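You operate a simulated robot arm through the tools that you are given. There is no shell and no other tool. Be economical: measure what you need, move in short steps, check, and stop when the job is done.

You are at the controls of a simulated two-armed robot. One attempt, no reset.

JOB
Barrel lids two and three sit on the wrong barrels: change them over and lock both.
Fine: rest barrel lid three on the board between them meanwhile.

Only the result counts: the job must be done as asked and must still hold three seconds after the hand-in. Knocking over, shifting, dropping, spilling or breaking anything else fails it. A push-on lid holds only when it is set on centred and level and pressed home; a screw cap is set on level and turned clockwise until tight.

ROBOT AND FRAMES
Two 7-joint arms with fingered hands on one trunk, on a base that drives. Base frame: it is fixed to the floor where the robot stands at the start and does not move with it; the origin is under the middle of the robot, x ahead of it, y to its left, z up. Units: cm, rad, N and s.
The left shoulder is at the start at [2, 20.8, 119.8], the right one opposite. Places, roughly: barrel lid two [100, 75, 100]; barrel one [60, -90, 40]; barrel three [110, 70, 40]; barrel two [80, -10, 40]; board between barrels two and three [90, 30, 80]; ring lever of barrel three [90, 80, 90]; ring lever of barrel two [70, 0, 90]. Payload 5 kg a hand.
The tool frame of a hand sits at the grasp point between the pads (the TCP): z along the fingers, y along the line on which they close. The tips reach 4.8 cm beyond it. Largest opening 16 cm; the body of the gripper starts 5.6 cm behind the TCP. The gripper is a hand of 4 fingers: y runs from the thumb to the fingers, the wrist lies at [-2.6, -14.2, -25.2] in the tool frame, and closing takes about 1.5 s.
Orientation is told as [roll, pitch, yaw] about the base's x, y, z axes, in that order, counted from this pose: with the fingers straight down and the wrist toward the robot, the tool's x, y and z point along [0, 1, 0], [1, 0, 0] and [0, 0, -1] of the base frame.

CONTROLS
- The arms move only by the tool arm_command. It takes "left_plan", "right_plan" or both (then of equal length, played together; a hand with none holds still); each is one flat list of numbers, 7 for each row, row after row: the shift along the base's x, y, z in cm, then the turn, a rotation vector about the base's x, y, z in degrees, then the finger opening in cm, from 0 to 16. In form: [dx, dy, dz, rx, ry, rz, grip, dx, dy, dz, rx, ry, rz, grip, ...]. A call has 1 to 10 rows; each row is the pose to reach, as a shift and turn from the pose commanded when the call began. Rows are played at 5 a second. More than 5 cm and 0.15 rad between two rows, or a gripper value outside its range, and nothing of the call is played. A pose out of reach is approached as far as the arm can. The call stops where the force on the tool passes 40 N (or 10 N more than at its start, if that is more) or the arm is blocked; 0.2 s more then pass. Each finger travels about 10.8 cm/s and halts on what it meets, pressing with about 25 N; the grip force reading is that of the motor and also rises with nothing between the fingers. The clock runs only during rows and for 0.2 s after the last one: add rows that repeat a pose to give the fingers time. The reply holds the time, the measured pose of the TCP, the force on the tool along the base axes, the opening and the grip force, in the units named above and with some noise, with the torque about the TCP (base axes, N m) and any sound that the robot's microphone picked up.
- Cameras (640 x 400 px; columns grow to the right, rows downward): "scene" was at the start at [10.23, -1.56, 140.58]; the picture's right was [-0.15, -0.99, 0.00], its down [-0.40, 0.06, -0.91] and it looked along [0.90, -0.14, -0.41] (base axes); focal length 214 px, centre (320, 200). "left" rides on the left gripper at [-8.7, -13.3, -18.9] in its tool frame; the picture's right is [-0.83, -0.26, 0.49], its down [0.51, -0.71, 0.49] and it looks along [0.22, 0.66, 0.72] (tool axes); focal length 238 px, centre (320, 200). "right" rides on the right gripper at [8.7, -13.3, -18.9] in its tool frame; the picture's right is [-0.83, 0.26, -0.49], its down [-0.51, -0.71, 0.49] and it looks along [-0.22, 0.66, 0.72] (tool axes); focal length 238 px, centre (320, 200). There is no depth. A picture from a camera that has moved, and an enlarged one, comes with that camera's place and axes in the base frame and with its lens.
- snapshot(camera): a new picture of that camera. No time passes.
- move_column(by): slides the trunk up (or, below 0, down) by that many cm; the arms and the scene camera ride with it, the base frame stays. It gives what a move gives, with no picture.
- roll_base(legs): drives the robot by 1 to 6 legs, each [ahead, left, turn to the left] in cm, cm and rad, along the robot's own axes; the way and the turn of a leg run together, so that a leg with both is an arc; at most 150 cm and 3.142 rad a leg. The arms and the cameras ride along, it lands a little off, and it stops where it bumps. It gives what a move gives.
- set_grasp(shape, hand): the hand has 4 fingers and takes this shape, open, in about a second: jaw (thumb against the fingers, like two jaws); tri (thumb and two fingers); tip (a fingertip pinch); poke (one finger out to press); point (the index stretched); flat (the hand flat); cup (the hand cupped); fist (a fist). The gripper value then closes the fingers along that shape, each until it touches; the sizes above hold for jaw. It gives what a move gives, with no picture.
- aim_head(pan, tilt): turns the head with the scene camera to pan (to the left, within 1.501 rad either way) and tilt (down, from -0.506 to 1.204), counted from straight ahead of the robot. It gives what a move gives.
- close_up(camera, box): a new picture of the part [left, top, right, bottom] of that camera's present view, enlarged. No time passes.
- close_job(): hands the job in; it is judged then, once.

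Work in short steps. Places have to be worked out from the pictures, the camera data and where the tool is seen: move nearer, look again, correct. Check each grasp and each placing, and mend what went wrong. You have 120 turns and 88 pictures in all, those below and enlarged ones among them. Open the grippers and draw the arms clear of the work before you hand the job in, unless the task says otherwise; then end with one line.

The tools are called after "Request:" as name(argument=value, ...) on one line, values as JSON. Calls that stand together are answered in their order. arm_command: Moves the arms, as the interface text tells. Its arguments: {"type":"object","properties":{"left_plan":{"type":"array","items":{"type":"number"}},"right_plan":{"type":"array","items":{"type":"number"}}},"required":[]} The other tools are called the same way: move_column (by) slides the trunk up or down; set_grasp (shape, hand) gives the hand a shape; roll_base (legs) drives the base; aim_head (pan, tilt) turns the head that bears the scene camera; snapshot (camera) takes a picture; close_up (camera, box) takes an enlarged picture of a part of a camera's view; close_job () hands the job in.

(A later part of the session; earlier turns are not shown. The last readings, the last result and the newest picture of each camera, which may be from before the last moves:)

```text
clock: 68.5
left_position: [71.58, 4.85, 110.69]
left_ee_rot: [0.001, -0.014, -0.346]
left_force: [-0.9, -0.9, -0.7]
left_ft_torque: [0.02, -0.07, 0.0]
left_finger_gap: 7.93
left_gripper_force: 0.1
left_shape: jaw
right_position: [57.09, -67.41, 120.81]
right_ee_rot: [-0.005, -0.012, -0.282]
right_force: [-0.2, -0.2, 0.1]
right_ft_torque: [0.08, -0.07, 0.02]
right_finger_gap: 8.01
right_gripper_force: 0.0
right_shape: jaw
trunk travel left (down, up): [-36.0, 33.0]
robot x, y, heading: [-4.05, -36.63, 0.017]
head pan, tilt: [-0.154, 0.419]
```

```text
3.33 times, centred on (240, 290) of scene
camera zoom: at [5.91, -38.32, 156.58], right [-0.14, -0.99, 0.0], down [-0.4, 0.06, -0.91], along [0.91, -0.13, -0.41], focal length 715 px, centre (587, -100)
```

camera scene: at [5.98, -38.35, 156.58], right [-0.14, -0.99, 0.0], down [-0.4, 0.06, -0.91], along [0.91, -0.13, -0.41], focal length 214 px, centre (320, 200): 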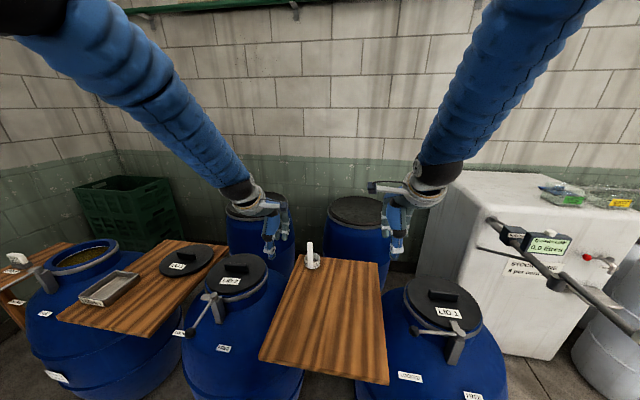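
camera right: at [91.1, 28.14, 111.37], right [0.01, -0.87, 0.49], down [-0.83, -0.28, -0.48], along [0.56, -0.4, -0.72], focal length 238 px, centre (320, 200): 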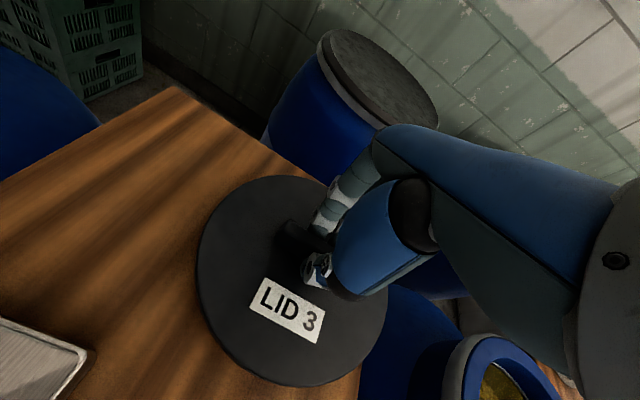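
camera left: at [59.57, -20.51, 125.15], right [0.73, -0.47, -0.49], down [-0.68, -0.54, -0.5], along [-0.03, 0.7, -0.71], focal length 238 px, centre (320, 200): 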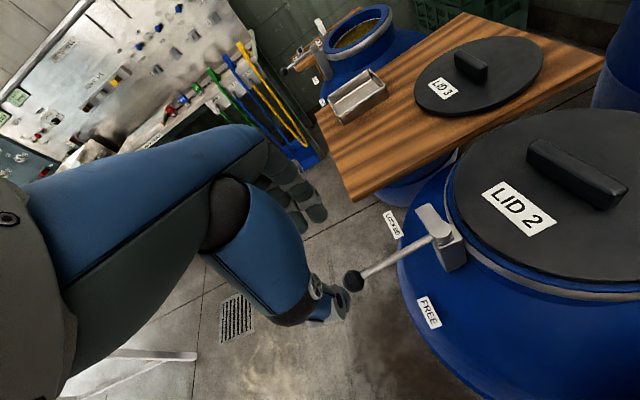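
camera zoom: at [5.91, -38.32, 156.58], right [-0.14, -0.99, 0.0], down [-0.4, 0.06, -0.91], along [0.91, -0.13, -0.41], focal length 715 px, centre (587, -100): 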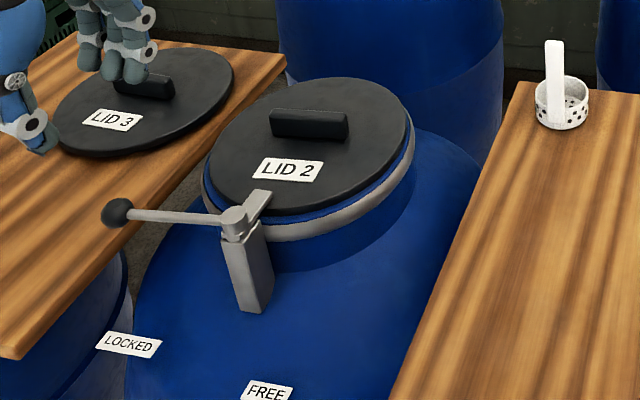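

Barrel 2 is locked with lid 2. Now lid 3: I drive left then forward to about (20,20) so the left hand can fetch it from the board.

Request:
roll_base(legs=[[0, 57, -0.016], [24, 0, 0]])

Request:
snapshot(camera="scene")

```text
clock: 73.0
left_position: [94.01, 61.67, 110.59]
left_ee_rot: [-0.001, -0.012, -0.346]
left_force: [0.8, -0.1, -1.1]
left_ft_torque: [0.03, 0.01, -0.02]
left_finger_gap: 7.97
left_gripper_force: 0.0
left_shape: jaw
right_position: [79.71, -10.83, 120.73]
right_ee_rot: [-0.007, -0.008, -0.282]
right_force: [0.1, -1.0, -0.9]
right_ft_torque: [-0.01, 0.04, 0.0]
right_finger_gap: 8.03
right_gripper_force: 0.2
right_shape: jaw
trunk travel left (down, up): [-36.0, 33.0]
robot x, y, heading: [18.15, 19.83, 0.016]
head pan, tilt: [-0.154, 0.419]
```

```text
27 pictures are left
camera scene: at [28.56, 18.38, 156.58], right [-0.14, -0.99, 0.0], down [-0.4, 0.06, -0.91], along [0.9, -0.12, -0.41], focal length 214 px, centre (320, 200)
```

scene: 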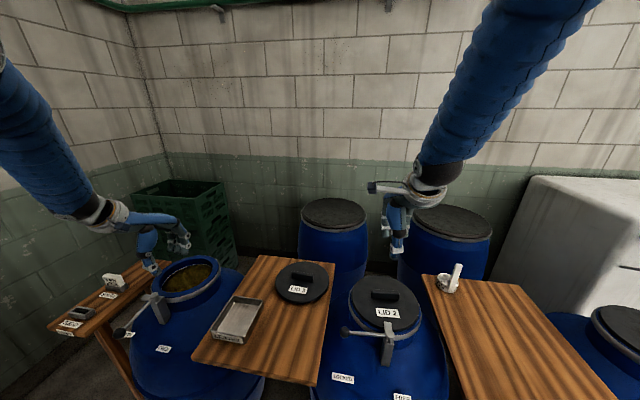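

Lid 3 is undisturbed on the board near (102,16). I carry the left hand over to it.

Request:
arm_command(left_plan=[0.78, -4.55, -0.6, 0, 0.1, 0.3, 8, 1.56, -9.1, -1.2, 0, 0.2, 0.6, 8, 2.34, -13.65, -1.8, 0, 0.3, 0.9, 8, 3.12, -18.2, -2.4, 0, 0.4, 1.2, 8, 3.9, -22.75, -3, 0, 0.5, 1.5, 8, 4.68, -27.3, -3.6, 0, 0.6, 1.8, 8, 5.46, -31.85, -4.2, 0, 0.7, 2.1, 8, 6.24, -36.4, -4.8, 0, 0.7, 2.4, 8, 7.02, -40.95, -5.4, 0, 0.7, 2.7, 8, 7.8, -45.5, -6, 0, 0.7, 3, 8])

Request:
snapshot(camera="left")

```text
clock: 75.2
left_position: [102.09, 15.78, 104.58]
left_ee_rot: [-0.008, -0.001, -0.29]
left_force: [1.1, 2.0, -0.6]
left_ft_torque: [-0.14, 0.08, -0.04]
left_finger_gap: 7.99
left_gripper_force: 0.0
left_shape: jaw
right_position: [79.63, -10.76, 120.69]
right_ee_rot: [-0.004, -0.009, -0.283]
right_force: [0.4, -0.8, 0.2]
right_ft_torque: [0.13, 0.03, 0.03]
right_finger_gap: 7.99
right_gripper_force: 0.0
right_shape: jaw
trunk travel left (down, up): [-36.0, 33.0]
robot x, y, heading: [18.12, 19.75, 0.02]
head pan, tilt: [-0.154, 0.419]
```

```text
26 pictures are left
camera left: at [86.96, 11.35, 123.5], right [-0.49, -0.73, -0.48], down [-0.54, 0.68, -0.5], along [0.69, 0.02, -0.72], focal length 238 px, centre (320, 200)
```

left: 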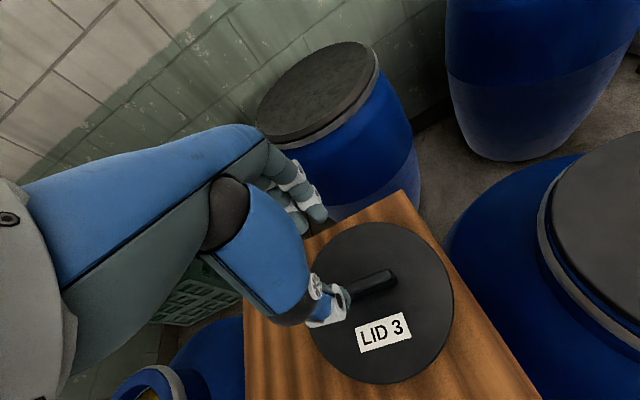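

The handle lies as expected under the hand. I descend to z about 90.9 and close.

Request:
arm_command(left_plan=[-0.3, 0.3, -4, 0, 0, 0, 8, -0.3, 0.3, -8, 0, 0, 0, 8, -0.3, 0.3, -11.5, 0, 0, 0, 8, -0.3, 0.3, -13.7, 0, 0, 0, 8, -0.3, 0.3, -13.7, 0, 0, 0, 4, -0.3, 0.3, -13.7, 0, 0, 0, 0, -0.3, 0.3, -13.7, 0, 0, 0, 0, -0.3, 0.3, -13.7, 0, 0, 0, 0])

Request:
close_up(camera="left", box=[220, 160, 480, 400])

```text
clock: 77.0
left_position: [101.66, 16.01, 91.12]
left_ee_rot: [-0.005, -0.002, -0.294]
left_force: [0.5, -0.3, 0.4]
left_ft_torque: [-0.05, 0.0, -0.07]
left_finger_gap: 1.36
left_gripper_force: 24.3
left_shape: jaw
right_position: [79.68, -10.68, 120.77]
right_ee_rot: [-0.005, -0.01, -0.28]
right_force: [0.5, -0.3, -0.6]
right_ft_torque: [0.0, -0.01, 0.01]
right_finger_gap: 7.99
right_gripper_force: 0.1
right_shape: jaw
trunk travel left (down, up): [-36.0, 33.0]
robot x, y, heading: [18.21, 19.74, 0.02]
head pan, tilt: [-0.154, 0.419]
```

```text
1.67 times, centred on (350, 280) of left
camera zoom: at [86.45, 11.56, 109.95], right [-0.49, -0.73, -0.48], down [-0.53, 0.69, -0.49], along [0.69, 0.02, -0.72], focal length 397 px, centre (270, 67)
```

zoom: 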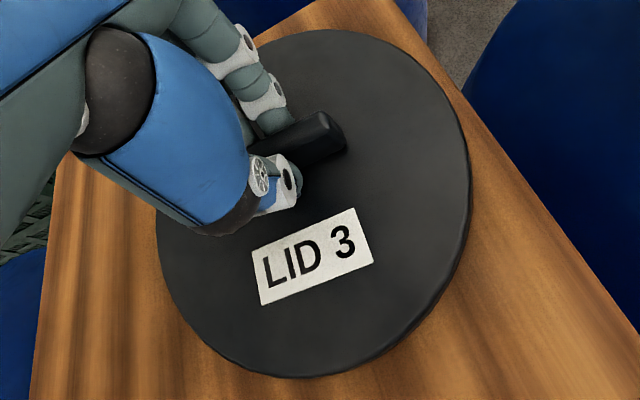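

Gripped. I lift 17 cm.

Request:
arm_command(left_plan=[0, 0, 0.5, 0, 0, 0, 0, 0, 0, 2, 0, 0, 0, 0, 0, 0, 5, 0, 0, 0, 0, 0, 0, 9, 0, 0, 0, 0, 0, 0, 13, 0, 0, 0, 0, 0, 0, 17, 0, 0, 0, 0])

```text
clock: 78.5
left_position: [101.58, 16.38, 107.96]
left_ee_rot: [-0.006, -0.001, -0.296]
left_force: [-1.4, 0.4, -4.9]
left_ft_torque: [-0.04, -0.17, 0.04]
left_finger_gap: 1.36
left_gripper_force: 25.2
left_shape: jaw
right_position: [79.49, -10.68, 120.72]
right_ee_rot: [-0.005, -0.01, -0.281]
right_force: [-0.5, -1.0, 0.2]
right_ft_torque: [-0.03, -0.06, 0.03]
right_finger_gap: 7.97
right_gripper_force: 0.1
right_shape: jaw
trunk travel left (down, up): [-36.0, 33.0]
robot x, y, heading: [18.48, 19.7, 0.019]
head pan, tilt: [-0.154, 0.419]
```

Load of 5 N, lid 3 is in hand. I drive to about (21,41), where the left hand worked barrel 3 before.

Request:
roll_base(legs=[[2, 21, -0.018]])

Request:
snapshot(camera="scene")

```text
clock: 80.1
left_position: [103.5, 36.09, 108.0]
left_ee_rot: [-0.004, -0.002, -0.31]
left_force: [0.9, 0.5, -2.1]
left_ft_torque: [-0.07, -0.01, -0.05]
left_finger_gap: 1.31
left_gripper_force: 24.6
left_shape: jaw
right_position: [81.08, 9.4, 120.75]
right_ee_rot: [-0.006, -0.009, -0.295]
right_force: [0.3, 1.6, 0.2]
right_ft_torque: [-0.07, -0.02, -0.03]
right_finger_gap: 7.98
right_gripper_force: 0.0
right_shape: jaw
trunk travel left (down, up): [-36.0, 33.0]
robot x, y, heading: [20.11, 40.55, 0.002]
head pan, tilt: [-0.154, 0.419]
```

```text
24 pictures are left
camera scene: at [30.33, 39.21, 156.58], right [-0.15, -0.99, 0.0], down [-0.4, 0.06, -0.91], along [0.9, -0.14, -0.41], focal length 214 px, centre (320, 200)
```

scene: 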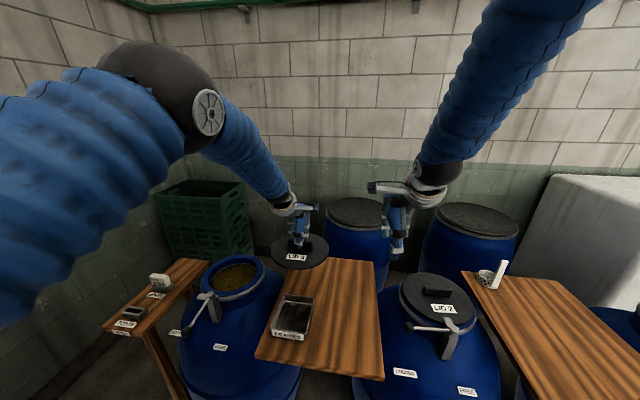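

I move lid 3 over barrel 3, aiming for TCP (106.6,65.1).

Request:
arm_command(left_plan=[0.5, 4.2, 0, 0, 0, 0, 0, 1, 8.4, 0, 0, 0, 0, 0, 1.5, 12.6, 0, 0, 0, 0, 0, 2, 16.8, 0, 0, 0, 0, 0, 2.5, 21, 0, 0, 0, 0, 0, 2.8, 25.2, 0, 0, 0, 0, 0, 3.1, 29, 0, 0, 0, 0, 0, 3.1, 29, -3, 0, 0, 0, 0, 3.1, 29, -4, 0, 0, 0, 0])

Request:
close_up(camera="scene", box=[170, 220, 290, 310])

Request:
snapshot(camera="left")

```text
clock: 82.1
left_position: [106.63, 65.34, 104.04]
left_ee_rot: [-0.007, -0.003, -0.309]
left_force: [-0.2, 0.6, -3.1]
left_ft_torque: [-0.05, -0.02, -0.03]
left_finger_gap: 1.32
left_gripper_force: 24.7
left_shape: jaw
right_position: [81.0, 9.39, 120.74]
right_ee_rot: [-0.005, -0.009, -0.296]
right_force: [0.3, 0.5, 0.0]
right_ft_torque: [-0.05, -0.01, 0.02]
right_finger_gap: 7.99
right_gripper_force: 0.1
right_shape: jaw
trunk travel left (down, up): [-36.0, 33.0]
robot x, y, heading: [19.77, 40.82, 0.005]
head pan, tilt: [-0.154, 0.419]
```

```text
4.44 times, centred on (230, 265) of scene
camera zoom: at [30.29, 39.22, 156.58], right [-0.15, -0.99, 0.0], down [-0.4, 0.06, -0.91], along [0.9, -0.14, -0.41], focal length 953 px, centre (720, -89)
```

zoom: 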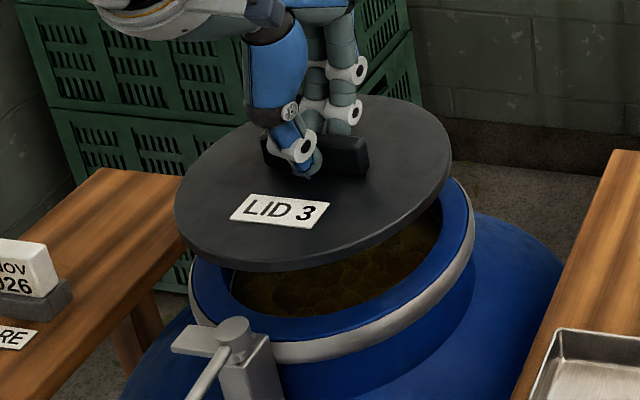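

```text
22 pictures are left
camera left: at [91.36, 61.15, 123.01], right [-0.5, -0.72, -0.48], down [-0.52, 0.69, -0.49], along [0.69, 0.0, -0.72], focal length 238 px, centre (320, 200)
```

left: 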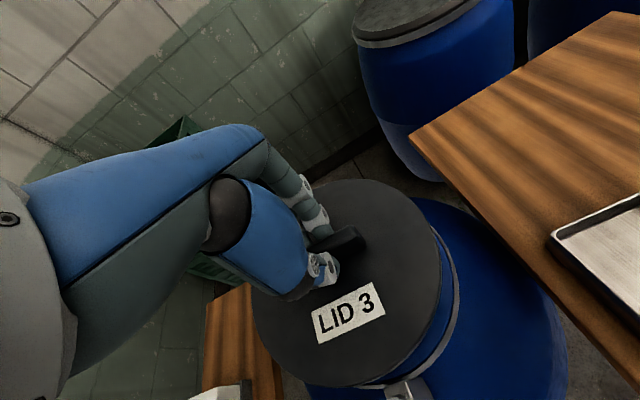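

Lid 3 is centred over barrel 3 within about 2 mm. I lower it.

Request:
arm_command(left_plan=[0, -0.15, -2, 0, 0, 0, 0, 0, -0.15, -4, 0, 0, 0, 0, 0, -0.15, -5, 0, 0, 0, 0, 0, -0.15, -5.8, 0, 0, 0, 0, 0, -0.15, -6.4, 0, 0, 0, 0, 0, -0.15, -7, 0, 0, 0, 0])

Request:
close_up(camera="scene", box=[170, 220, 290, 310])

```text
clock: 83.5
left_position: [106.77, 64.83, 97.09]
left_ee_rot: [-0.005, 0.001, -0.309]
left_force: [0.2, -0.6, -3.2]
left_ft_torque: [-0.04, 0.06, 0.0]
left_finger_gap: 1.36
left_gripper_force: 25.2
left_shape: jaw
right_position: [81.06, 9.35, 120.7]
right_ee_rot: [-0.006, -0.01, -0.295]
right_force: [1.3, -0.4, -0.7]
right_ft_torque: [-0.04, 0.03, -0.01]
right_finger_gap: 7.99
right_gripper_force: 0.0
right_shape: jaw
trunk travel left (down, up): [-36.0, 33.0]
robot x, y, heading: [20.07, 40.88, 0.001]
head pan, tilt: [-0.154, 0.419]
```

```text
4.44 times, centred on (230, 265) of scene
camera zoom: at [30.37, 39.15, 156.57], right [-0.15, -0.99, 0.0], down [-0.4, 0.06, -0.91], along [0.9, -0.14, -0.41], focal length 953 px, centre (720, -89)
```

zoom: 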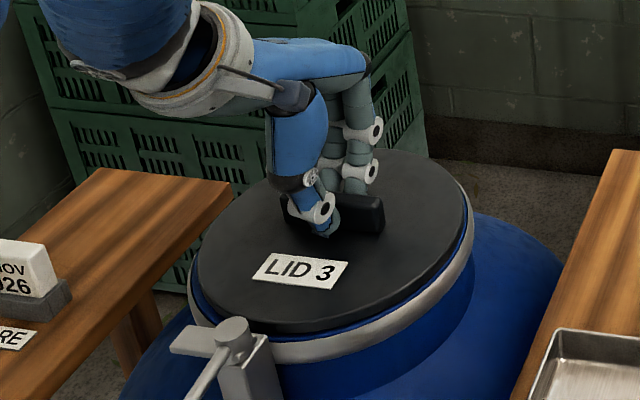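

Well centred. I press it down in fine steps.

Request:
arm_command(left_plan=[0, 0, -0.3, 0, 0, 0, 0, 0, 0, -0.6, 0, 0, 0, 0, 0, 0, -0.9, 0, 0, 0, 0, 0, 0, -1.2, 0, 0, 0, 0, 0, 0, -1.5, 0, 0, 0, 0, 0, 0, -1.8, 0, 0, 0, 0])

Request:
close_up(camera="scene", box=[170, 220, 290, 310])

```text
clock: 84.6
left_position: [107.22, 64.82, 96.79]
left_ee_rot: [-0.002, -0.014, -0.31]
left_force: [-9.9, -0.2, 22.8]
left_ft_torque: [-0.13, 0.5, -0.08]
left_finger_gap: 1.45
left_gripper_force: 24.5
left_shape: jaw
right_position: [80.94, 9.29, 120.8]
right_ee_rot: [-0.005, -0.008, -0.295]
right_force: [1.8, -0.2, -0.8]
right_ft_torque: [-0.07, 0.15, 0.04]
right_finger_gap: 8.0
right_gripper_force: 0.1
right_shape: jaw
trunk travel left (down, up): [-36.0, 33.0]
robot x, y, heading: [19.9, 40.67, -0.0]
head pan, tilt: [-0.154, 0.419]
stopped in row 5 (left hand): the force on the tool passed its limit at 42 N (the readings are from after the stop); the commanded pose is now the measured one
```

```text
4.44 times, centred on (230, 265) of scene
camera zoom: at [30.21, 39.12, 156.58], right [-0.15, -0.99, 0.0], down [-0.4, 0.06, -0.91], along [0.9, -0.14, -0.41], focal length 953 px, centre (720, -89)
```

zoom: 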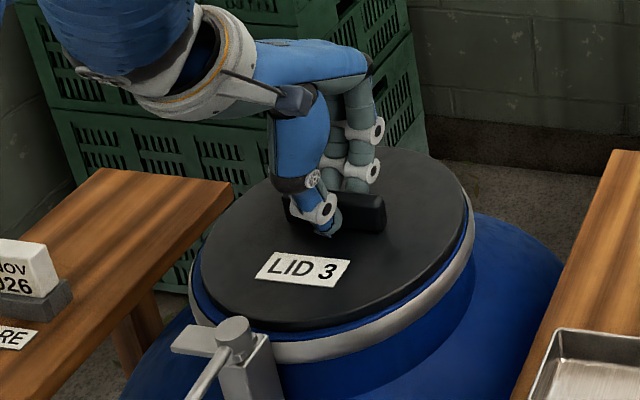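

Contact at the expected seat height, and it looks level. I release, rise, close the fingers and check.

Request:
arm_command(left_plan=[0, 0, 0.2, 0, 0, 0, 3, 0, 0, 0.2, 0, 0, 0, 7, 0, 0, 0.2, 0, 0, 0, 8, 0, 0, 4, 0, 0, 0, 8, 0, 0, 7, 0, 0, 0, 6, 0, 0, 7, 0, 0, 0, 2, 0, 0, 7, 0, 0, 0, 0, 0, 0, 7, 0, 0, 0, 0])

Request:
close_up(camera="scene", box=[170, 220, 290, 310])

```text
clock: 86.4
left_position: [106.87, 64.83, 103.25]
left_ee_rot: [-0.002, -0.01, -0.307]
left_force: [0.4, 1.0, 0.1]
left_ft_torque: [-0.01, -0.01, -0.01]
left_finger_gap: 0.01
left_gripper_force: 25.2
left_shape: jaw
right_position: [81.01, 9.34, 120.63]
right_ee_rot: [-0.007, -0.009, -0.293]
right_force: [0.3, 0.2, 0.3]
right_ft_torque: [-0.01, 0.03, 0.03]
right_finger_gap: 7.99
right_gripper_force: 0.0
right_shape: jaw
trunk travel left (down, up): [-36.0, 33.0]
robot x, y, heading: [20.16, 40.49, 0.004]
head pan, tilt: [-0.154, 0.419]
```

```text
4.44 times, centred on (230, 265) of scene
camera zoom: at [30.33, 39.15, 156.57], right [-0.15, -0.99, 0.0], down [-0.4, 0.06, -0.91], along [0.9, -0.14, -0.41], focal length 953 px, centre (720, -89)
```

zoom: 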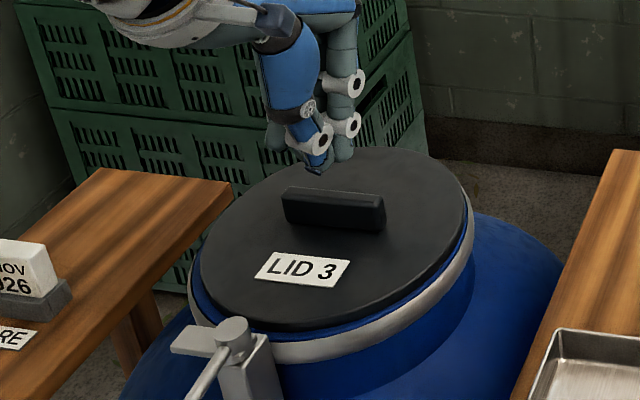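

Centred and level. I press on the handle, slightly toward the lid's middle.

Request:
arm_command(left_plan=[-0.4, 0.2, -2.5, 0, 0, 0, 0, -0.4, 0.2, -3.6, 0, 0, 0, 0, -0.4, 0.2, -4.2, 0, 0, 0, 0, -0.4, 0.2, -4.8, 0, 0, 0, 0, -0.4, 0.2, -5.4, 0, 0, 0, 0, -0.4, 0.2, -6, 0, 0, 0, 0, -0.4, 0.2, -6.6, 0, 0, 0, 0])

Request:
arm_command(left_plan=[0, 0, 3, 0, 0, 0, 0, 0, 0, 7, 0, 0, 0, 3, 0, 0, 10, 0, 0, 0, 8])

```text
clock: 87.4
left_position: [107.17, 65.02, 99.52]
left_ee_rot: [0.0, -0.022, -0.307]
left_force: [-5.3, -1.3, 14.7]
left_ft_torque: [0.07, 0.41, -0.02]
left_finger_gap: 0.0
left_gripper_force: 25.0
left_shape: jaw
right_position: [81.04, 9.35, 120.61]
right_ee_rot: [-0.005, -0.007, -0.294]
right_force: [0.6, 0.0, -0.5]
right_ft_torque: [-0.01, 0.1, 0.05]
right_finger_gap: 8.01
right_gripper_force: 0.0
right_shape: jaw
trunk travel left (down, up): [-36.0, 33.0]
robot x, y, heading: [19.96, 40.78, 0.001]
head pan, tilt: [-0.154, 0.419]
stopped in row 4 (left hand): the force on the tool passed its limit at 46 N (the readings are from after the stop); the commanded pose is now the measured one
```

```text
clock: 88.2
left_position: [106.93, 65.21, 109.24]
left_ee_rot: [0.0, -0.02, -0.308]
left_force: [0.1, -1.0, -0.6]
left_ft_torque: [-0.06, -0.14, 0.02]
left_finger_gap: 7.8
left_gripper_force: 0.0
left_shape: jaw
right_position: [81.13, 9.22, 120.71]
right_ee_rot: [-0.007, -0.009, -0.295]
right_force: [0.3, -0.1, 0.0]
right_ft_torque: [-0.04, -0.06, -0.04]
right_finger_gap: 7.98
right_gripper_force: 0.1
right_shape: jaw
trunk travel left (down, up): [-36.0, 33.0]
robot x, y, heading: [20.51, 40.9, 0.005]
head pan, tilt: [-0.154, 0.419]
```

Handle top at the same height as barrel 2's, so it is home. I move to knob 3, turning to yaw 74° again.

Request:
arm_command(left_plan=[-2.8, 0.8, 0, 0, 0, 8.4, 8, -5.6, 1.6, 0, 0, 0, 16.8, 8, -8.4, 2.4, 0, 0, 0, 25.2, 8, -11.2, 3.2, 0, 0, 0, 33.6, 8, -14, 4, 0, 0, 0, 42, 8, -16.8, 4.8, 0, 0, 0, 50.4, 8, -19.6, 5.6, 0, 0, 0, 58.8, 8])

Request:
arm_command(left_plan=[-2, 0.5, 0, 0, 0, 8.3, 8, -4, 1, 0, 0, 0, 16.6, 8, -6, 1.5, 0, 0, 0, 24.9, 8, -7.7, 2.1, -1, 0, 0, 33, 8, -7.7, 2.1, -3, 0, 0, 33, 8])

Request:
snapshot(camera="left")

```text
clock: 89.8
left_position: [87.17, 70.79, 109.26]
left_ee_rot: [0.001, -0.021, 0.721]
left_force: [0.1, -0.1, 0.6]
left_ft_torque: [-0.06, 0.01, -0.03]
left_finger_gap: 7.98
left_gripper_force: 0.0
left_shape: jaw
right_position: [80.81, 9.39, 120.82]
right_ee_rot: [-0.005, -0.011, -0.295]
right_force: [0.2, 0.7, 1.2]
right_ft_torque: [-0.03, -0.02, -0.01]
right_finger_gap: 8.0
right_gripper_force: 0.0
right_shape: jaw
trunk travel left (down, up): [-36.0, 33.0]
robot x, y, heading: [19.99, 40.51, 0.001]
head pan, tilt: [-0.154, 0.419]
```

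```text
clock: 91.0
left_position: [79.85, 72.7, 106.31]
left_ee_rot: [-0.001, -0.02, 1.296]
left_force: [0.7, -0.1, 0.1]
left_ft_torque: [0.0, 0.08, 0.0]
left_finger_gap: 7.98
left_gripper_force: 0.0
left_shape: jaw
right_position: [81.12, 9.35, 120.75]
right_ee_rot: [-0.004, -0.008, -0.295]
right_force: [-0.5, 1.1, 0.9]
right_ft_torque: [0.01, 0.07, -0.01]
right_finger_gap: 7.98
right_gripper_force: 0.1
right_shape: jaw
trunk travel left (down, up): [-36.0, 33.0]
robot x, y, heading: [19.9, 40.64, -0.005]
head pan, tilt: [-0.154, 0.419]
```

```text
18 pictures are left
camera left: at [84.61, 57.08, 124.85], right [0.74, -0.47, -0.49], down [-0.68, -0.54, -0.51], along [-0.03, 0.7, -0.71], focal length 238 px, centre (320, 200)
```

left: 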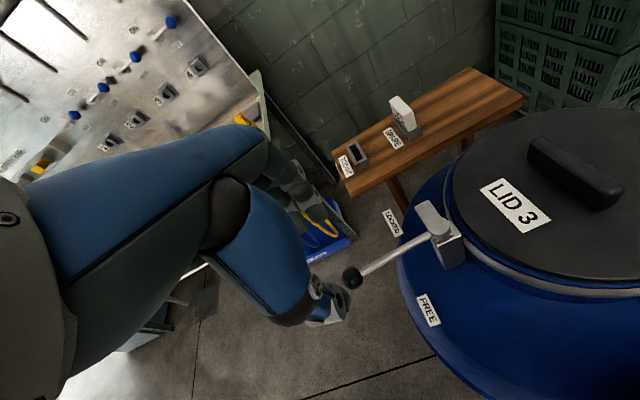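

Knob at (79.6,72.7), directly below. I descend and grip.

Request:
arm_command(left_plan=[-0.4, 0, -4, 0, 0, 0, 8, -0.4, 0, -8, 0, 0, 0, 8, -0.4, 0, -12, 0, 0, 0, 8, -0.4, 0, -13.5, 0, 0, 0, 8, -0.4, 0, -13.5, 0, 0, 0, 4, -0.4, 0, -13.5, 0, 0, 0, 0, -0.4, 0, -13.5, 0, 0, 0, 0, -0.4, 0, -13.5, 0, 0, 0, 0])

```text
clock: 92.8
left_position: [79.31, 72.58, 92.9]
left_ee_rot: [0.002, -0.019, 1.294]
left_force: [1.7, -1.0, -8.0]
left_ft_torque: [0.08, -0.04, 0.0]
left_finger_gap: 0.09
left_gripper_force: 25.2
left_shape: jaw
right_position: [80.97, 9.35, 120.71]
right_ee_rot: [-0.005, -0.009, -0.295]
right_force: [-0.4, -0.6, 0.6]
right_ft_torque: [0.01, 0.0, 0.01]
right_finger_gap: 8.0
right_gripper_force: 0.0
right_shape: jaw
trunk travel left (down, up): [-36.0, 33.0]
robot x, y, heading: [19.73, 40.66, 0.001]
head pan, tilt: [-0.154, 0.419]
```

Caged on the knob. I swing the first 48° toward LOCKED.

Request:
arm_command(left_plan=[0.53, 1.84, 0, 0, 0, -8, 0, 1.3, 3.58, 0, 0, 0, -16, 0, 2.32, 5.2, 0, 0, 0, -24, 0, 3.55, 6.67, 0, 0, 0, -32, 0, 4.97, 7.95, 0, 0, 0, -40, 0, 6.55, 9.01, 0, 0, 0, -48, 0])

Request:
close_up(camera="scene", box=[130, 220, 290, 340])

```text
clock: 94.2
left_position: [85.95, 81.67, 92.85]
left_ee_rot: [0.0, -0.019, 0.454]
left_force: [9.0, -13.3, -1.1]
left_ft_torque: [-0.14, -0.02, -0.18]
left_finger_gap: 0.11
left_gripper_force: 25.2
left_shape: jaw
right_position: [81.05, 9.22, 120.75]
right_ee_rot: [-0.007, -0.01, -0.297]
right_force: [-0.4, 0.8, 0.7]
right_ft_torque: [-0.06, 0.01, 0.0]
right_finger_gap: 7.96
right_gripper_force: 0.1
right_shape: jaw
trunk travel left (down, up): [-36.0, 33.0]
robot x, y, heading: [19.9, 40.84, 0.005]
head pan, tilt: [-0.154, 0.419]
```

```text
3.33 times, centred on (210, 280) of scene
camera zoom: at [30.32, 39.12, 156.58], right [-0.15, -0.99, 0.0], down [-0.4, 0.06, -0.91], along [0.9, -0.14, -0.41], focal length 715 px, centre (687, -67)
```

zoom: 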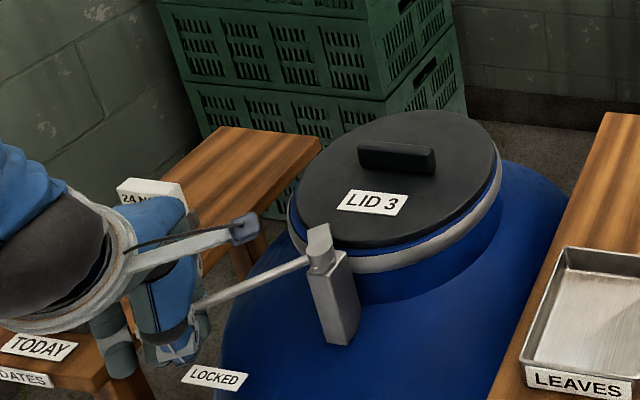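

The lever follows the hand. I finish the swing to LOCKED.

Request:
arm_command(left_plan=[1.8, 0.6, 0, 0, 0, -8, 0, 3.6, 1.15, 0, 0, 0, -16, 0, 5.45, 1.5, 0, 0, 0, -24, 0, 7.3, 1.55, 0, 0, 0, -32, 0, 9.2, 1.35, 0, 0, 0, -40, 0, 10.2, 1.2, 0, 0, 0, -44, 0])

Request:
close_up(camera="scene", box=[130, 220, 290, 340])

```text
clock: 95.6
left_position: [95.34, 83.15, 92.71]
left_ee_rot: [-0.002, -0.017, -0.311]
left_force: [-26.2, -2.3, -2.8]
left_ft_torque: [0.0, 0.03, 0.1]
left_finger_gap: 0.21
left_gripper_force: 25.1
left_shape: jaw
right_position: [80.89, 9.45, 120.87]
right_ee_rot: [-0.005, -0.011, -0.291]
right_force: [0.1, 0.3, 0.7]
right_ft_torque: [-0.02, 0.01, -0.02]
right_finger_gap: 8.0
right_gripper_force: 0.0
right_shape: jaw
trunk travel left (down, up): [-36.0, 33.0]
robot x, y, heading: [19.57, 40.71, 0.005]
head pan, tilt: [-0.154, 0.419]
```

```text
3.33 times, centred on (210, 280) of scene
camera zoom: at [29.98, 39.17, 156.59], right [-0.15, -0.99, 0.0], down [-0.4, 0.06, -0.91], along [0.9, -0.14, -0.4], focal length 715 px, centre (687, -67)
```

zoom: 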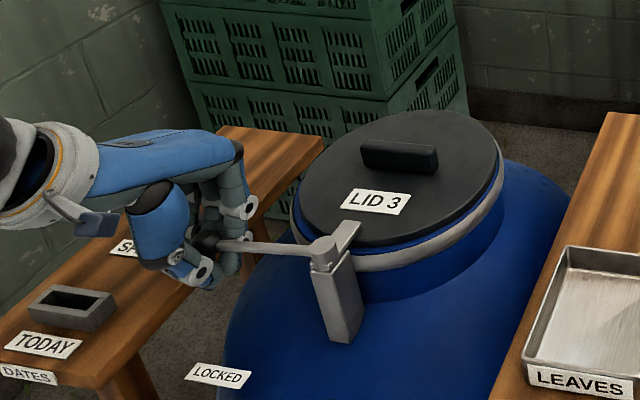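

Nearly there: x is 95.3 against 96.0 originally, with 26 N resistance. I push on about 1.2 cm.

Request:
arm_command(left_plan=[0.4, -0.1, 0, 0, 0, -1.5, 0, 0.8, -0.2, 0, 0, 0, -3, 0, 1.2, -0.3, 0, 0, 0, -4, 0, 1.2, -0.3, 0, 0, 0, -4, 0])

```text
clock: 96.1
left_position: [95.74, 83.03, 92.56]
left_ee_rot: [-0.003, -0.015, -0.345]
left_force: [-29.9, 0.5, 11.5]
left_ft_torque: [0.03, 0.21, 0.13]
left_finger_gap: 0.29
left_gripper_force: 25.0
left_shape: jaw
right_position: [80.81, 9.42, 120.89]
right_ee_rot: [-0.005, -0.011, -0.29]
right_force: [0.6, -0.6, 0.2]
right_ft_torque: [0.01, 0.04, 0.01]
right_finger_gap: 8.01
right_gripper_force: 0.1
right_shape: jaw
trunk travel left (down, up): [-36.0, 33.0]
robot x, y, heading: [19.89, 40.71, 0.004]
head pan, tilt: [-0.154, 0.419]
stopped in row 2 (left hand): the force on the tool passed its limit at 42 N (the readings are from after the stop); the commanded pose is now the measured one
```

Force limit reached at 95.7, likely the stop. I release, lift and measure the lever angle.

Request:
arm_command(left_plan=[0, 0, 0, 0, 0, 0, 3, 0, 0, 0, 0, 0, 0, 7, 0, 0, 0, 0, 0, 0, 8, 0, 0, 0, 0, 0, 0, 8])

Request:
arm_command(left_plan=[0, 0, 3, 0, 0, 0, 8, 0, 0, 7, 0, 0, 0, 8, 0, 0, 11, 0, 0, 0, 8, 0, 0, 15, 0, 0, 0, 8, 0, 0, 18, 0, 0, 0, 8])

Request:
close_up(camera="scene", box=[130, 220, 290, 340])

Request:
close_up(camera="scene", box=[360, 240, 520, 360])

```text
clock: 97.1
left_position: [96.24, 82.87, 92.6]
left_ee_rot: [0.001, -0.016, -0.345]
left_force: [0.6, -0.8, 0.1]
left_ft_torque: [0.0, 0.05, 0.0]
left_finger_gap: 7.94
left_gripper_force: 0.0
left_shape: jaw
right_position: [81.07, 9.46, 120.76]
right_ee_rot: [-0.005, -0.008, -0.292]
right_force: [-0.2, 0.7, -0.7]
right_ft_torque: [0.02, 0.03, 0.03]
right_finger_gap: 7.99
right_gripper_force: 0.1
right_shape: jaw
trunk travel left (down, up): [-36.0, 33.0]
robot x, y, heading: [19.81, 40.52, 0.005]
head pan, tilt: [-0.154, 0.419]
```

```text
clock: 98.3
left_position: [96.39, 83.04, 110.59]
left_ee_rot: [-0.002, -0.016, -0.346]
left_force: [-0.8, -0.6, -0.4]
left_ft_torque: [0.02, -0.06, 0.04]
left_finger_gap: 7.93
left_gripper_force: 0.0
left_shape: jaw
right_position: [80.82, 9.35, 120.81]
right_ee_rot: [-0.005, -0.007, -0.294]
right_force: [-0.7, -0.8, -0.2]
right_ft_torque: [0.04, -0.04, 0.01]
right_finger_gap: 7.98
right_gripper_force: 0.1
right_shape: jaw
trunk travel left (down, up): [-36.0, 33.0]
robot x, y, heading: [19.82, 40.3, 0.006]
head pan, tilt: [-0.154, 0.419]
```

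```text
3.33 times, centred on (210, 280) of scene
camera zoom: at [30.17, 39.11, 156.58], right [-0.15, -0.99, 0.0], down [-0.4, 0.06, -0.91], along [0.9, -0.14, -0.41], focal length 715 px, centre (687, -67)
```

zoom: 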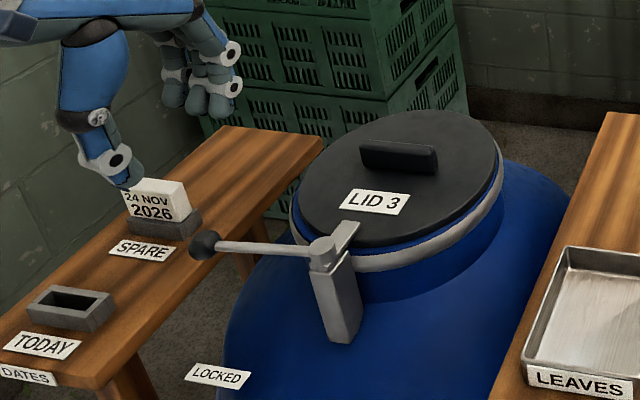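

```text
3.33 times, centred on (440, 300) of scene
camera zoom: at [30.17, 39.11, 156.58], right [-0.15, -0.99, 0.0], down [-0.4, 0.06, -0.91], along [0.9, -0.14, -0.41], focal length 715 px, centre (-80, -133)
```

zoom: 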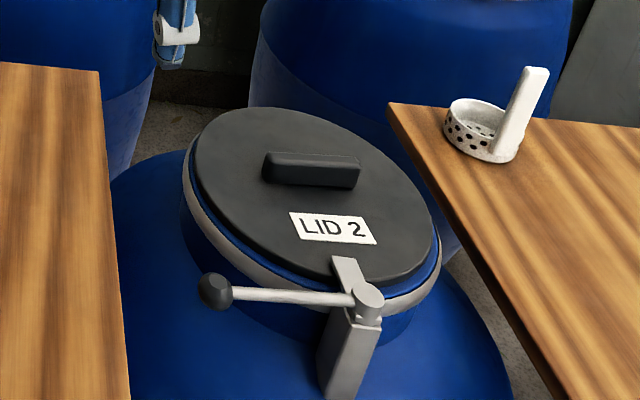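

Both levers look locked; lever 3 measures about 79°, perhaps 1–2° short of its original position. For certainty I go back down around the knob open and push it with the thumb up to the force limit.

Request:
arm_command(left_plan=[0, 0.2, -4, 0, 0, 0, 8, 0, 0.2, -8, 0, 0, 0, 8, 0, 0.2, -12, 0, 0, 0, 8, 0, 0.2, -16, 0, 0, 0, 8, 0, 0.2, -18, 0, 0, 0, 8, 1, 0.2, -18, 0, 0, 0, 8, 2, 0.2, -18, 0, 0, 0, 8])

Request:
arm_command(left_plan=[0.4, 0, 0, 0, 0, 0, 8, 0.8, 0, 0, 0, 0, 0, 8, 1.2, 0, 0, 0, 0, 0, 8, 1.6, 0, 0, 0, 0, 0, 8, 2.0, 0, 0, 0, 0, 0, 8, 2.4, 0, 0, 0, 0, 0, 8, 2.8, 0, 0, 0, 0, 0, 8])

Request:
close_up(camera="scene", box=[130, 220, 290, 340])

```text
clock: 99.9
left_position: [98.2, 83.37, 92.73]
left_ee_rot: [-0.002, -0.016, -0.347]
left_force: [-0.5, -0.4, -1.0]
left_ft_torque: [-0.02, -0.04, 0.02]
left_finger_gap: 7.97
left_gripper_force: 0.1
left_shape: jaw
right_position: [81.06, 9.43, 120.66]
right_ee_rot: [-0.004, -0.008, -0.292]
right_force: [-0.7, 0.0, -0.2]
right_ft_torque: [0.02, 0.03, 0.01]
right_finger_gap: 8.02
right_gripper_force: 0.1
right_shape: jaw
trunk travel left (down, up): [-36.0, 33.0]
robot x, y, heading: [20.05, 40.37, 0.006]
head pan, tilt: [-0.154, 0.419]
```

```text
clock: 101.5
left_position: [100.6, 83.33, 92.58]
left_ee_rot: [0.001, -0.013, -0.347]
left_force: [-10.3, 3.7, 1.2]
left_ft_torque: [-0.02, -0.01, -0.07]
left_finger_gap: 8.55
left_gripper_force: 0.1
left_shape: jaw
right_position: [80.85, 9.48, 120.8]
right_ee_rot: [-0.005, -0.01, -0.293]
right_force: [0.5, 0.0, 0.2]
right_ft_torque: [0.01, 0.03, 0.01]
right_finger_gap: 7.98
right_gripper_force: 0.1
right_shape: jaw
trunk travel left (down, up): [-36.0, 33.0]
robot x, y, heading: [20.01, 40.65, 0.002]
head pan, tilt: [-0.154, 0.419]
```

```text
3.33 times, centred on (210, 280) of scene
camera zoom: at [30.11, 39.21, 156.59], right [-0.15, -0.99, 0.0], down [-0.4, 0.06, -0.91], along [0.9, -0.14, -0.41], focal length 715 px, centre (687, -67)
```

zoom: 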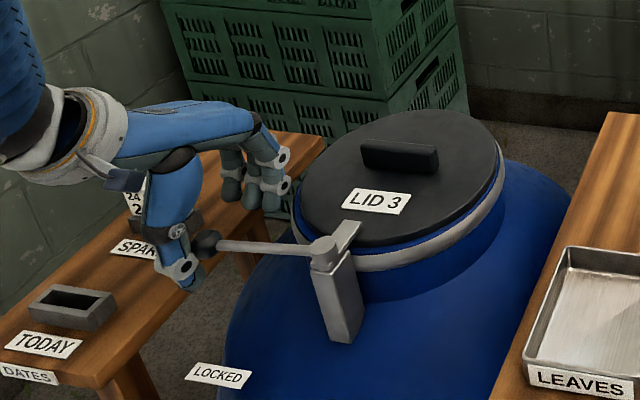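

The thumb is on the knob with about 10 N. I push 1.5 cm more.

Request:
arm_command(left_plan=[0.5, 0, 0, 0, 0, 0, 8, 1.0, 0, 0, 0, 0, 0, 8, 1.5, 0, 0, 0, 0, 0, 8])

```text
clock: 102.3
left_position: [102.46, 83.47, 92.68]
left_ee_rot: [0.0, -0.015, -0.345]
left_force: [-9.2, 12.4, 1.0]
left_ft_torque: [-0.01, 0.05, -0.68]
left_finger_gap: 8.67
left_gripper_force: 0.0
left_shape: jaw
right_position: [80.92, 9.48, 120.73]
right_ee_rot: [-0.005, -0.01, -0.291]
right_force: [0.3, 0.0, 0.1]
right_ft_torque: [-0.01, -0.02, -0.03]
right_finger_gap: 8.0
right_gripper_force: 0.2
right_shape: jaw
trunk travel left (down, up): [-36.0, 33.0]
robot x, y, heading: [20.12, 40.87, 0.004]
head pan, tilt: [-0.154, 0.419]
```

The y-force rose to 12 N; I look before doing anything else.

Request:
close_up(camera="scene", box=[130, 220, 290, 340])

Request:
snapshot(camera="left")

```text
3.33 times, centred on (210, 280) of scene
camera zoom: at [30.15, 39.29, 156.59], right [-0.15, -0.99, 0.0], down [-0.4, 0.06, -0.91], along [0.9, -0.14, -0.41], focal length 715 px, centre (687, -67)
```

zoom: 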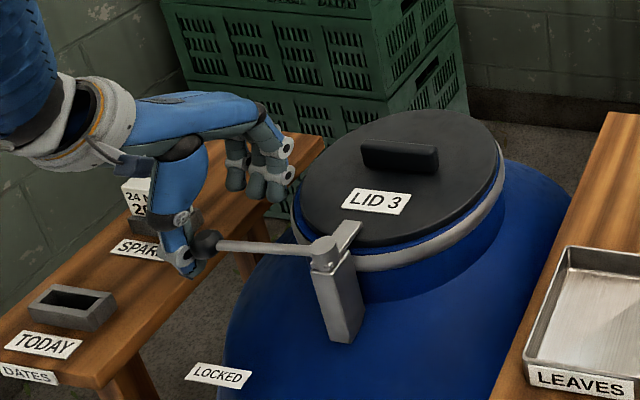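

```text
11 pictures are left
camera left: at [86.7, 79.74, 111.32], right [-0.52, -0.7, -0.49], down [-0.49, 0.71, -0.5], along [0.7, -0.02, -0.71], focal length 238 px, centre (320, 200)
```

left: 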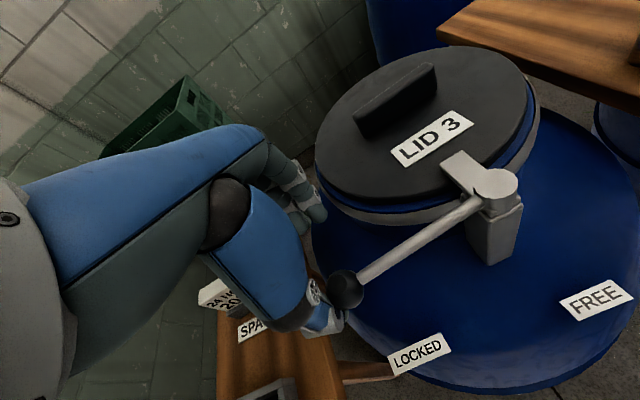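

The lever now matches its original angle (knob slightly above the pivot in view), and the thumb is just slipping past the knob's end. I back off and lift.

Request:
arm_command(left_plan=[-1.5, 0.3, 0, 0, 0, 0, 9, -3, 0.3, 0, 0, 0, 0, 9, -4.5, 0.3, 0, 0, 0, 0, 9, -4.5, 0.3, 0, 0, 0, 0, 9])

Request:
arm_command(left_plan=[0, 0, 4, 0, 0, 0, 9, 0, 0, 8, 0, 0, 0, 9, 0, 0, 12, 0, 0, 0, 9, 0, 0, 16, 0, 0, 0, 9, 0, 0, 20, 0, 0, 0, 9, -4, 0, 22, 0, 0, 0, 12, -8, 0, 22, 0, 0, 0, 14])

Request:
snapshot(camera="scene")

Request:
close_up(camera="scene", box=[130, 220, 290, 340])

```text
clock: 103.3
left_position: [98.09, 83.64, 92.65]
left_ee_rot: [-0.002, -0.015, -0.349]
left_force: [0.2, 11.6, 3.0]
left_ft_torque: [0.04, 0.23, -0.69]
left_finger_gap: 9.21
left_gripper_force: 0.0
left_shape: jaw
right_position: [80.95, 9.53, 120.69]
right_ee_rot: [-0.005, -0.01, -0.294]
right_force: [0.4, -0.1, 1.3]
right_ft_torque: [-0.03, 0.02, -0.02]
right_finger_gap: 8.0
right_gripper_force: 0.1
right_shape: jaw
trunk travel left (down, up): [-36.0, 33.0]
robot x, y, heading: [19.95, 40.61, 0.001]
head pan, tilt: [-0.154, 0.419]
```

```text
clock: 104.9
left_position: [90.0, 83.3, 114.88]
left_ee_rot: [0.0, -0.018, -0.348]
left_force: [-0.5, -0.4, -0.4]
left_ft_torque: [0.03, -0.01, 0.0]
left_finger_gap: 13.99
left_gripper_force: 0.0
left_shape: jaw
right_position: [80.91, 9.33, 120.88]
right_ee_rot: [-0.006, -0.009, -0.295]
right_force: [0.0, -0.5, 0.5]
right_ft_torque: [-0.03, -0.04, 0.04]
right_finger_gap: 7.98
right_gripper_force: 0.0
right_shape: jaw
trunk travel left (down, up): [-36.0, 33.0]
robot x, y, heading: [19.87, 40.93, 0.007]
head pan, tilt: [-0.154, 0.419]
```

```text
10 pictures are left
camera scene: at [30.15, 39.18, 156.58], right [-0.15, -0.99, 0.0], down [-0.4, 0.06, -0.91], along [0.9, -0.14, -0.41], focal length 214 px, centre (320, 200)
```

scene: 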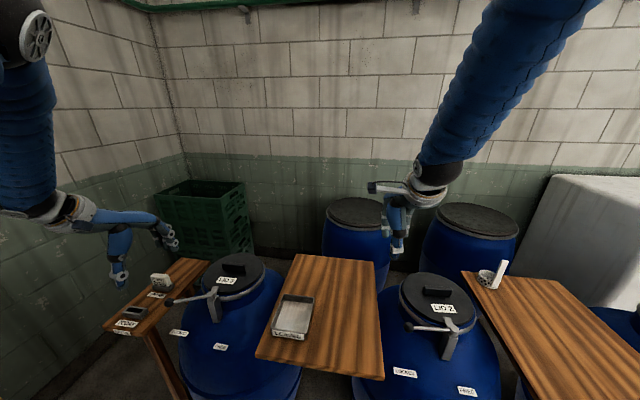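

```text
3.33 times, centred on (210, 280) of scene
camera zoom: at [30.15, 39.18, 156.58], right [-0.15, -0.99, 0.0], down [-0.4, 0.06, -0.91], along [0.9, -0.14, -0.41], focal length 715 px, centre (687, -67)
```

zoom: 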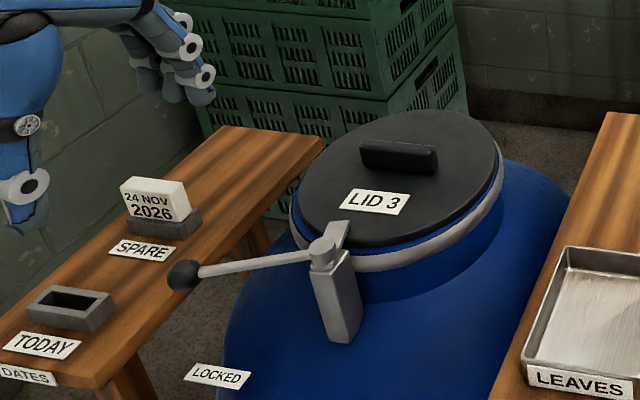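

Backing off hooked the knob and pulled the lever back about 15° (knob now about (91.8,83.9)). I go back over it, regrip and swing it home, this time lifting straight off.

Request:
arm_command(left_plan=[0.6, 0.2, -3, 0, 0, 6, 8, 1.2, 0.4, -7, 0, 0, 12, 8, 1.8, 0.5, -11, 0, 0, 18, 8, 1.8, 0.5, -15, 0, 0, 22, 8, 1.8, 0.5, -19, 0, 0, 22, 8, 1.8, 0.5, -22, 0, 0, 22, 8, 1.8, 0.5, -22, 0, 0, 22, 3, 1.8, 0.5, -22, 0, 0, 22, 0, 1.8, 0.5, -22, 0, 0, 22, 0, 1.8, 0.5, -22, 0, 0, 22, 0])

Request:
close_up(camera="scene", box=[130, 220, 290, 340])

```text
clock: 107.1
left_position: [91.98, 84.1, 92.5]
left_ee_rot: [-0.003, -0.013, 0.038]
left_force: [-0.4, -0.7, -6.9]
left_ft_torque: [0.04, -0.09, 0.03]
left_finger_gap: 0.55
left_gripper_force: 25.3
left_shape: jaw
right_position: [80.96, 9.44, 120.71]
right_ee_rot: [-0.006, -0.009, -0.293]
right_force: [-0.2, -0.4, -0.3]
right_ft_torque: [-0.01, -0.01, 0.01]
right_finger_gap: 8.01
right_gripper_force: 0.1
right_shape: jaw
trunk travel left (down, up): [-36.0, 33.0]
robot x, y, heading: [19.84, 40.57, 0.007]
head pan, tilt: [-0.154, 0.419]
```

```text
3.33 times, centred on (210, 280) of scene
camera zoom: at [30.27, 39.2, 156.57], right [-0.15, -0.99, 0.0], down [-0.4, 0.06, -0.91], along [0.9, -0.14, -0.41], focal length 715 px, centre (687, -67)
```

zoom: 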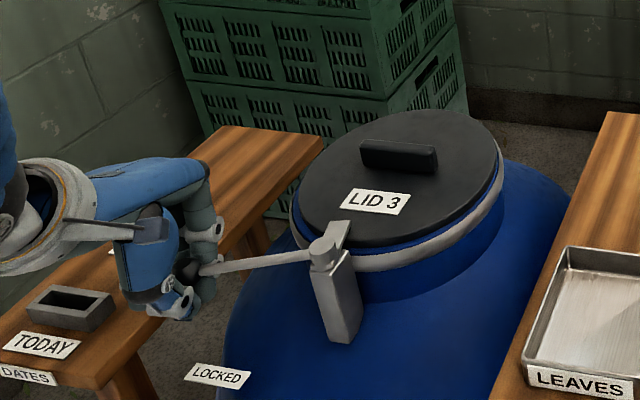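

Solid grip. I swing it to the stop again.

Request:
arm_command(left_plan=[1.05, 0.05, 0, 0, 0, -4, 0, 2.08, 0, 0, 0, 0, -8, 0, 3.05, -0.1, 0, 0, 0, -12, 0, 4.0, -0.27, 0, 0, 0, -16, 0, 4.5, -0.4, 0, 0, 0, -18, 0, 5.0, -0.5, 0, 0, 0, -20, 0, 5.4, -0.6, 0, 0, 0, -22, 0])

```text
clock: 108.8
left_position: [96.42, 83.82, 92.18]
left_ee_rot: [-0.002, -0.006, -0.342]
left_force: [-22.3, 2.4, 4.1]
left_ft_torque: [-0.02, 0.1, 0.0]
left_finger_gap: 0.71
left_gripper_force: 25.1
left_shape: jaw
right_position: [80.9, 9.67, 120.71]
right_ee_rot: [-0.007, -0.009, -0.292]
right_force: [1.0, 0.3, 0.0]
right_ft_torque: [-0.04, 0.06, -0.01]
right_finger_gap: 7.99
right_gripper_force: 0.1
right_shape: jaw
trunk travel left (down, up): [-36.0, 33.0]
robot x, y, heading: [19.59, 40.62, 0.005]
head pan, tilt: [-0.154, 0.419]
stopped in row 7 (left hand): the force on the tool passed its limit at 41 N (the readings are from after the stop); the commanded pose is now the measured one
```

The knob is at (96.4,83.8), its original place, against the stop. I open in place, then lift straight up.

Request:
arm_command(left_plan=[0, 0, 0, 0, 0, 0, 3, 0, 0, 0, 0, 0, 0, 7, 0, 0, 0, 0, 0, 0, 8, 0, 0, 0, 0, 0, 0, 8, 0, 0, 3, 0, 0, 0, 8, 0, 0, 7, 0, 0, 0, 8, 0, 0, 11, 0, 0, 0, 8, 0, 0, 15, 0, 0, 0, 8, 0, 0, 19, 0, 0, 0, 8])

Request:
close_up(camera="scene", box=[130, 220, 290, 340])

```text
clock: 110.8
left_position: [96.89, 83.46, 110.99]
left_ee_rot: [-0.001, -0.013, -0.344]
left_force: [-0.6, -1.3, -1.2]
left_ft_torque: [0.02, -0.12, 0.02]
left_finger_gap: 7.96
left_gripper_force: 0.1
left_shape: jaw
right_position: [80.95, 9.46, 120.84]
right_ee_rot: [-0.006, -0.008, -0.293]
right_force: [-0.8, -1.0, 0.0]
right_ft_torque: [0.05, -0.03, 0.02]
right_finger_gap: 7.98
right_gripper_force: 0.0
right_shape: jaw
trunk travel left (down, up): [-36.0, 33.0]
robot x, y, heading: [19.79, 40.73, 0.003]
head pan, tilt: [-0.154, 0.419]
```

```text
3.33 times, centred on (210, 280) of scene
camera zoom: at [30.09, 39.11, 156.59], right [-0.15, -0.99, 0.0], down [-0.4, 0.06, -0.91], along [0.9, -0.14, -0.41], focal length 715 px, centre (687, -67)
```

zoom: 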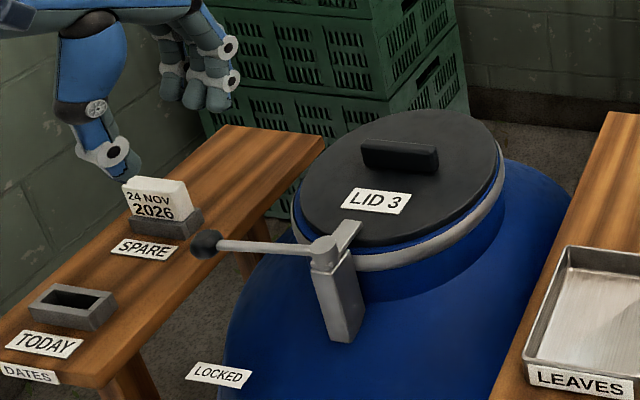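

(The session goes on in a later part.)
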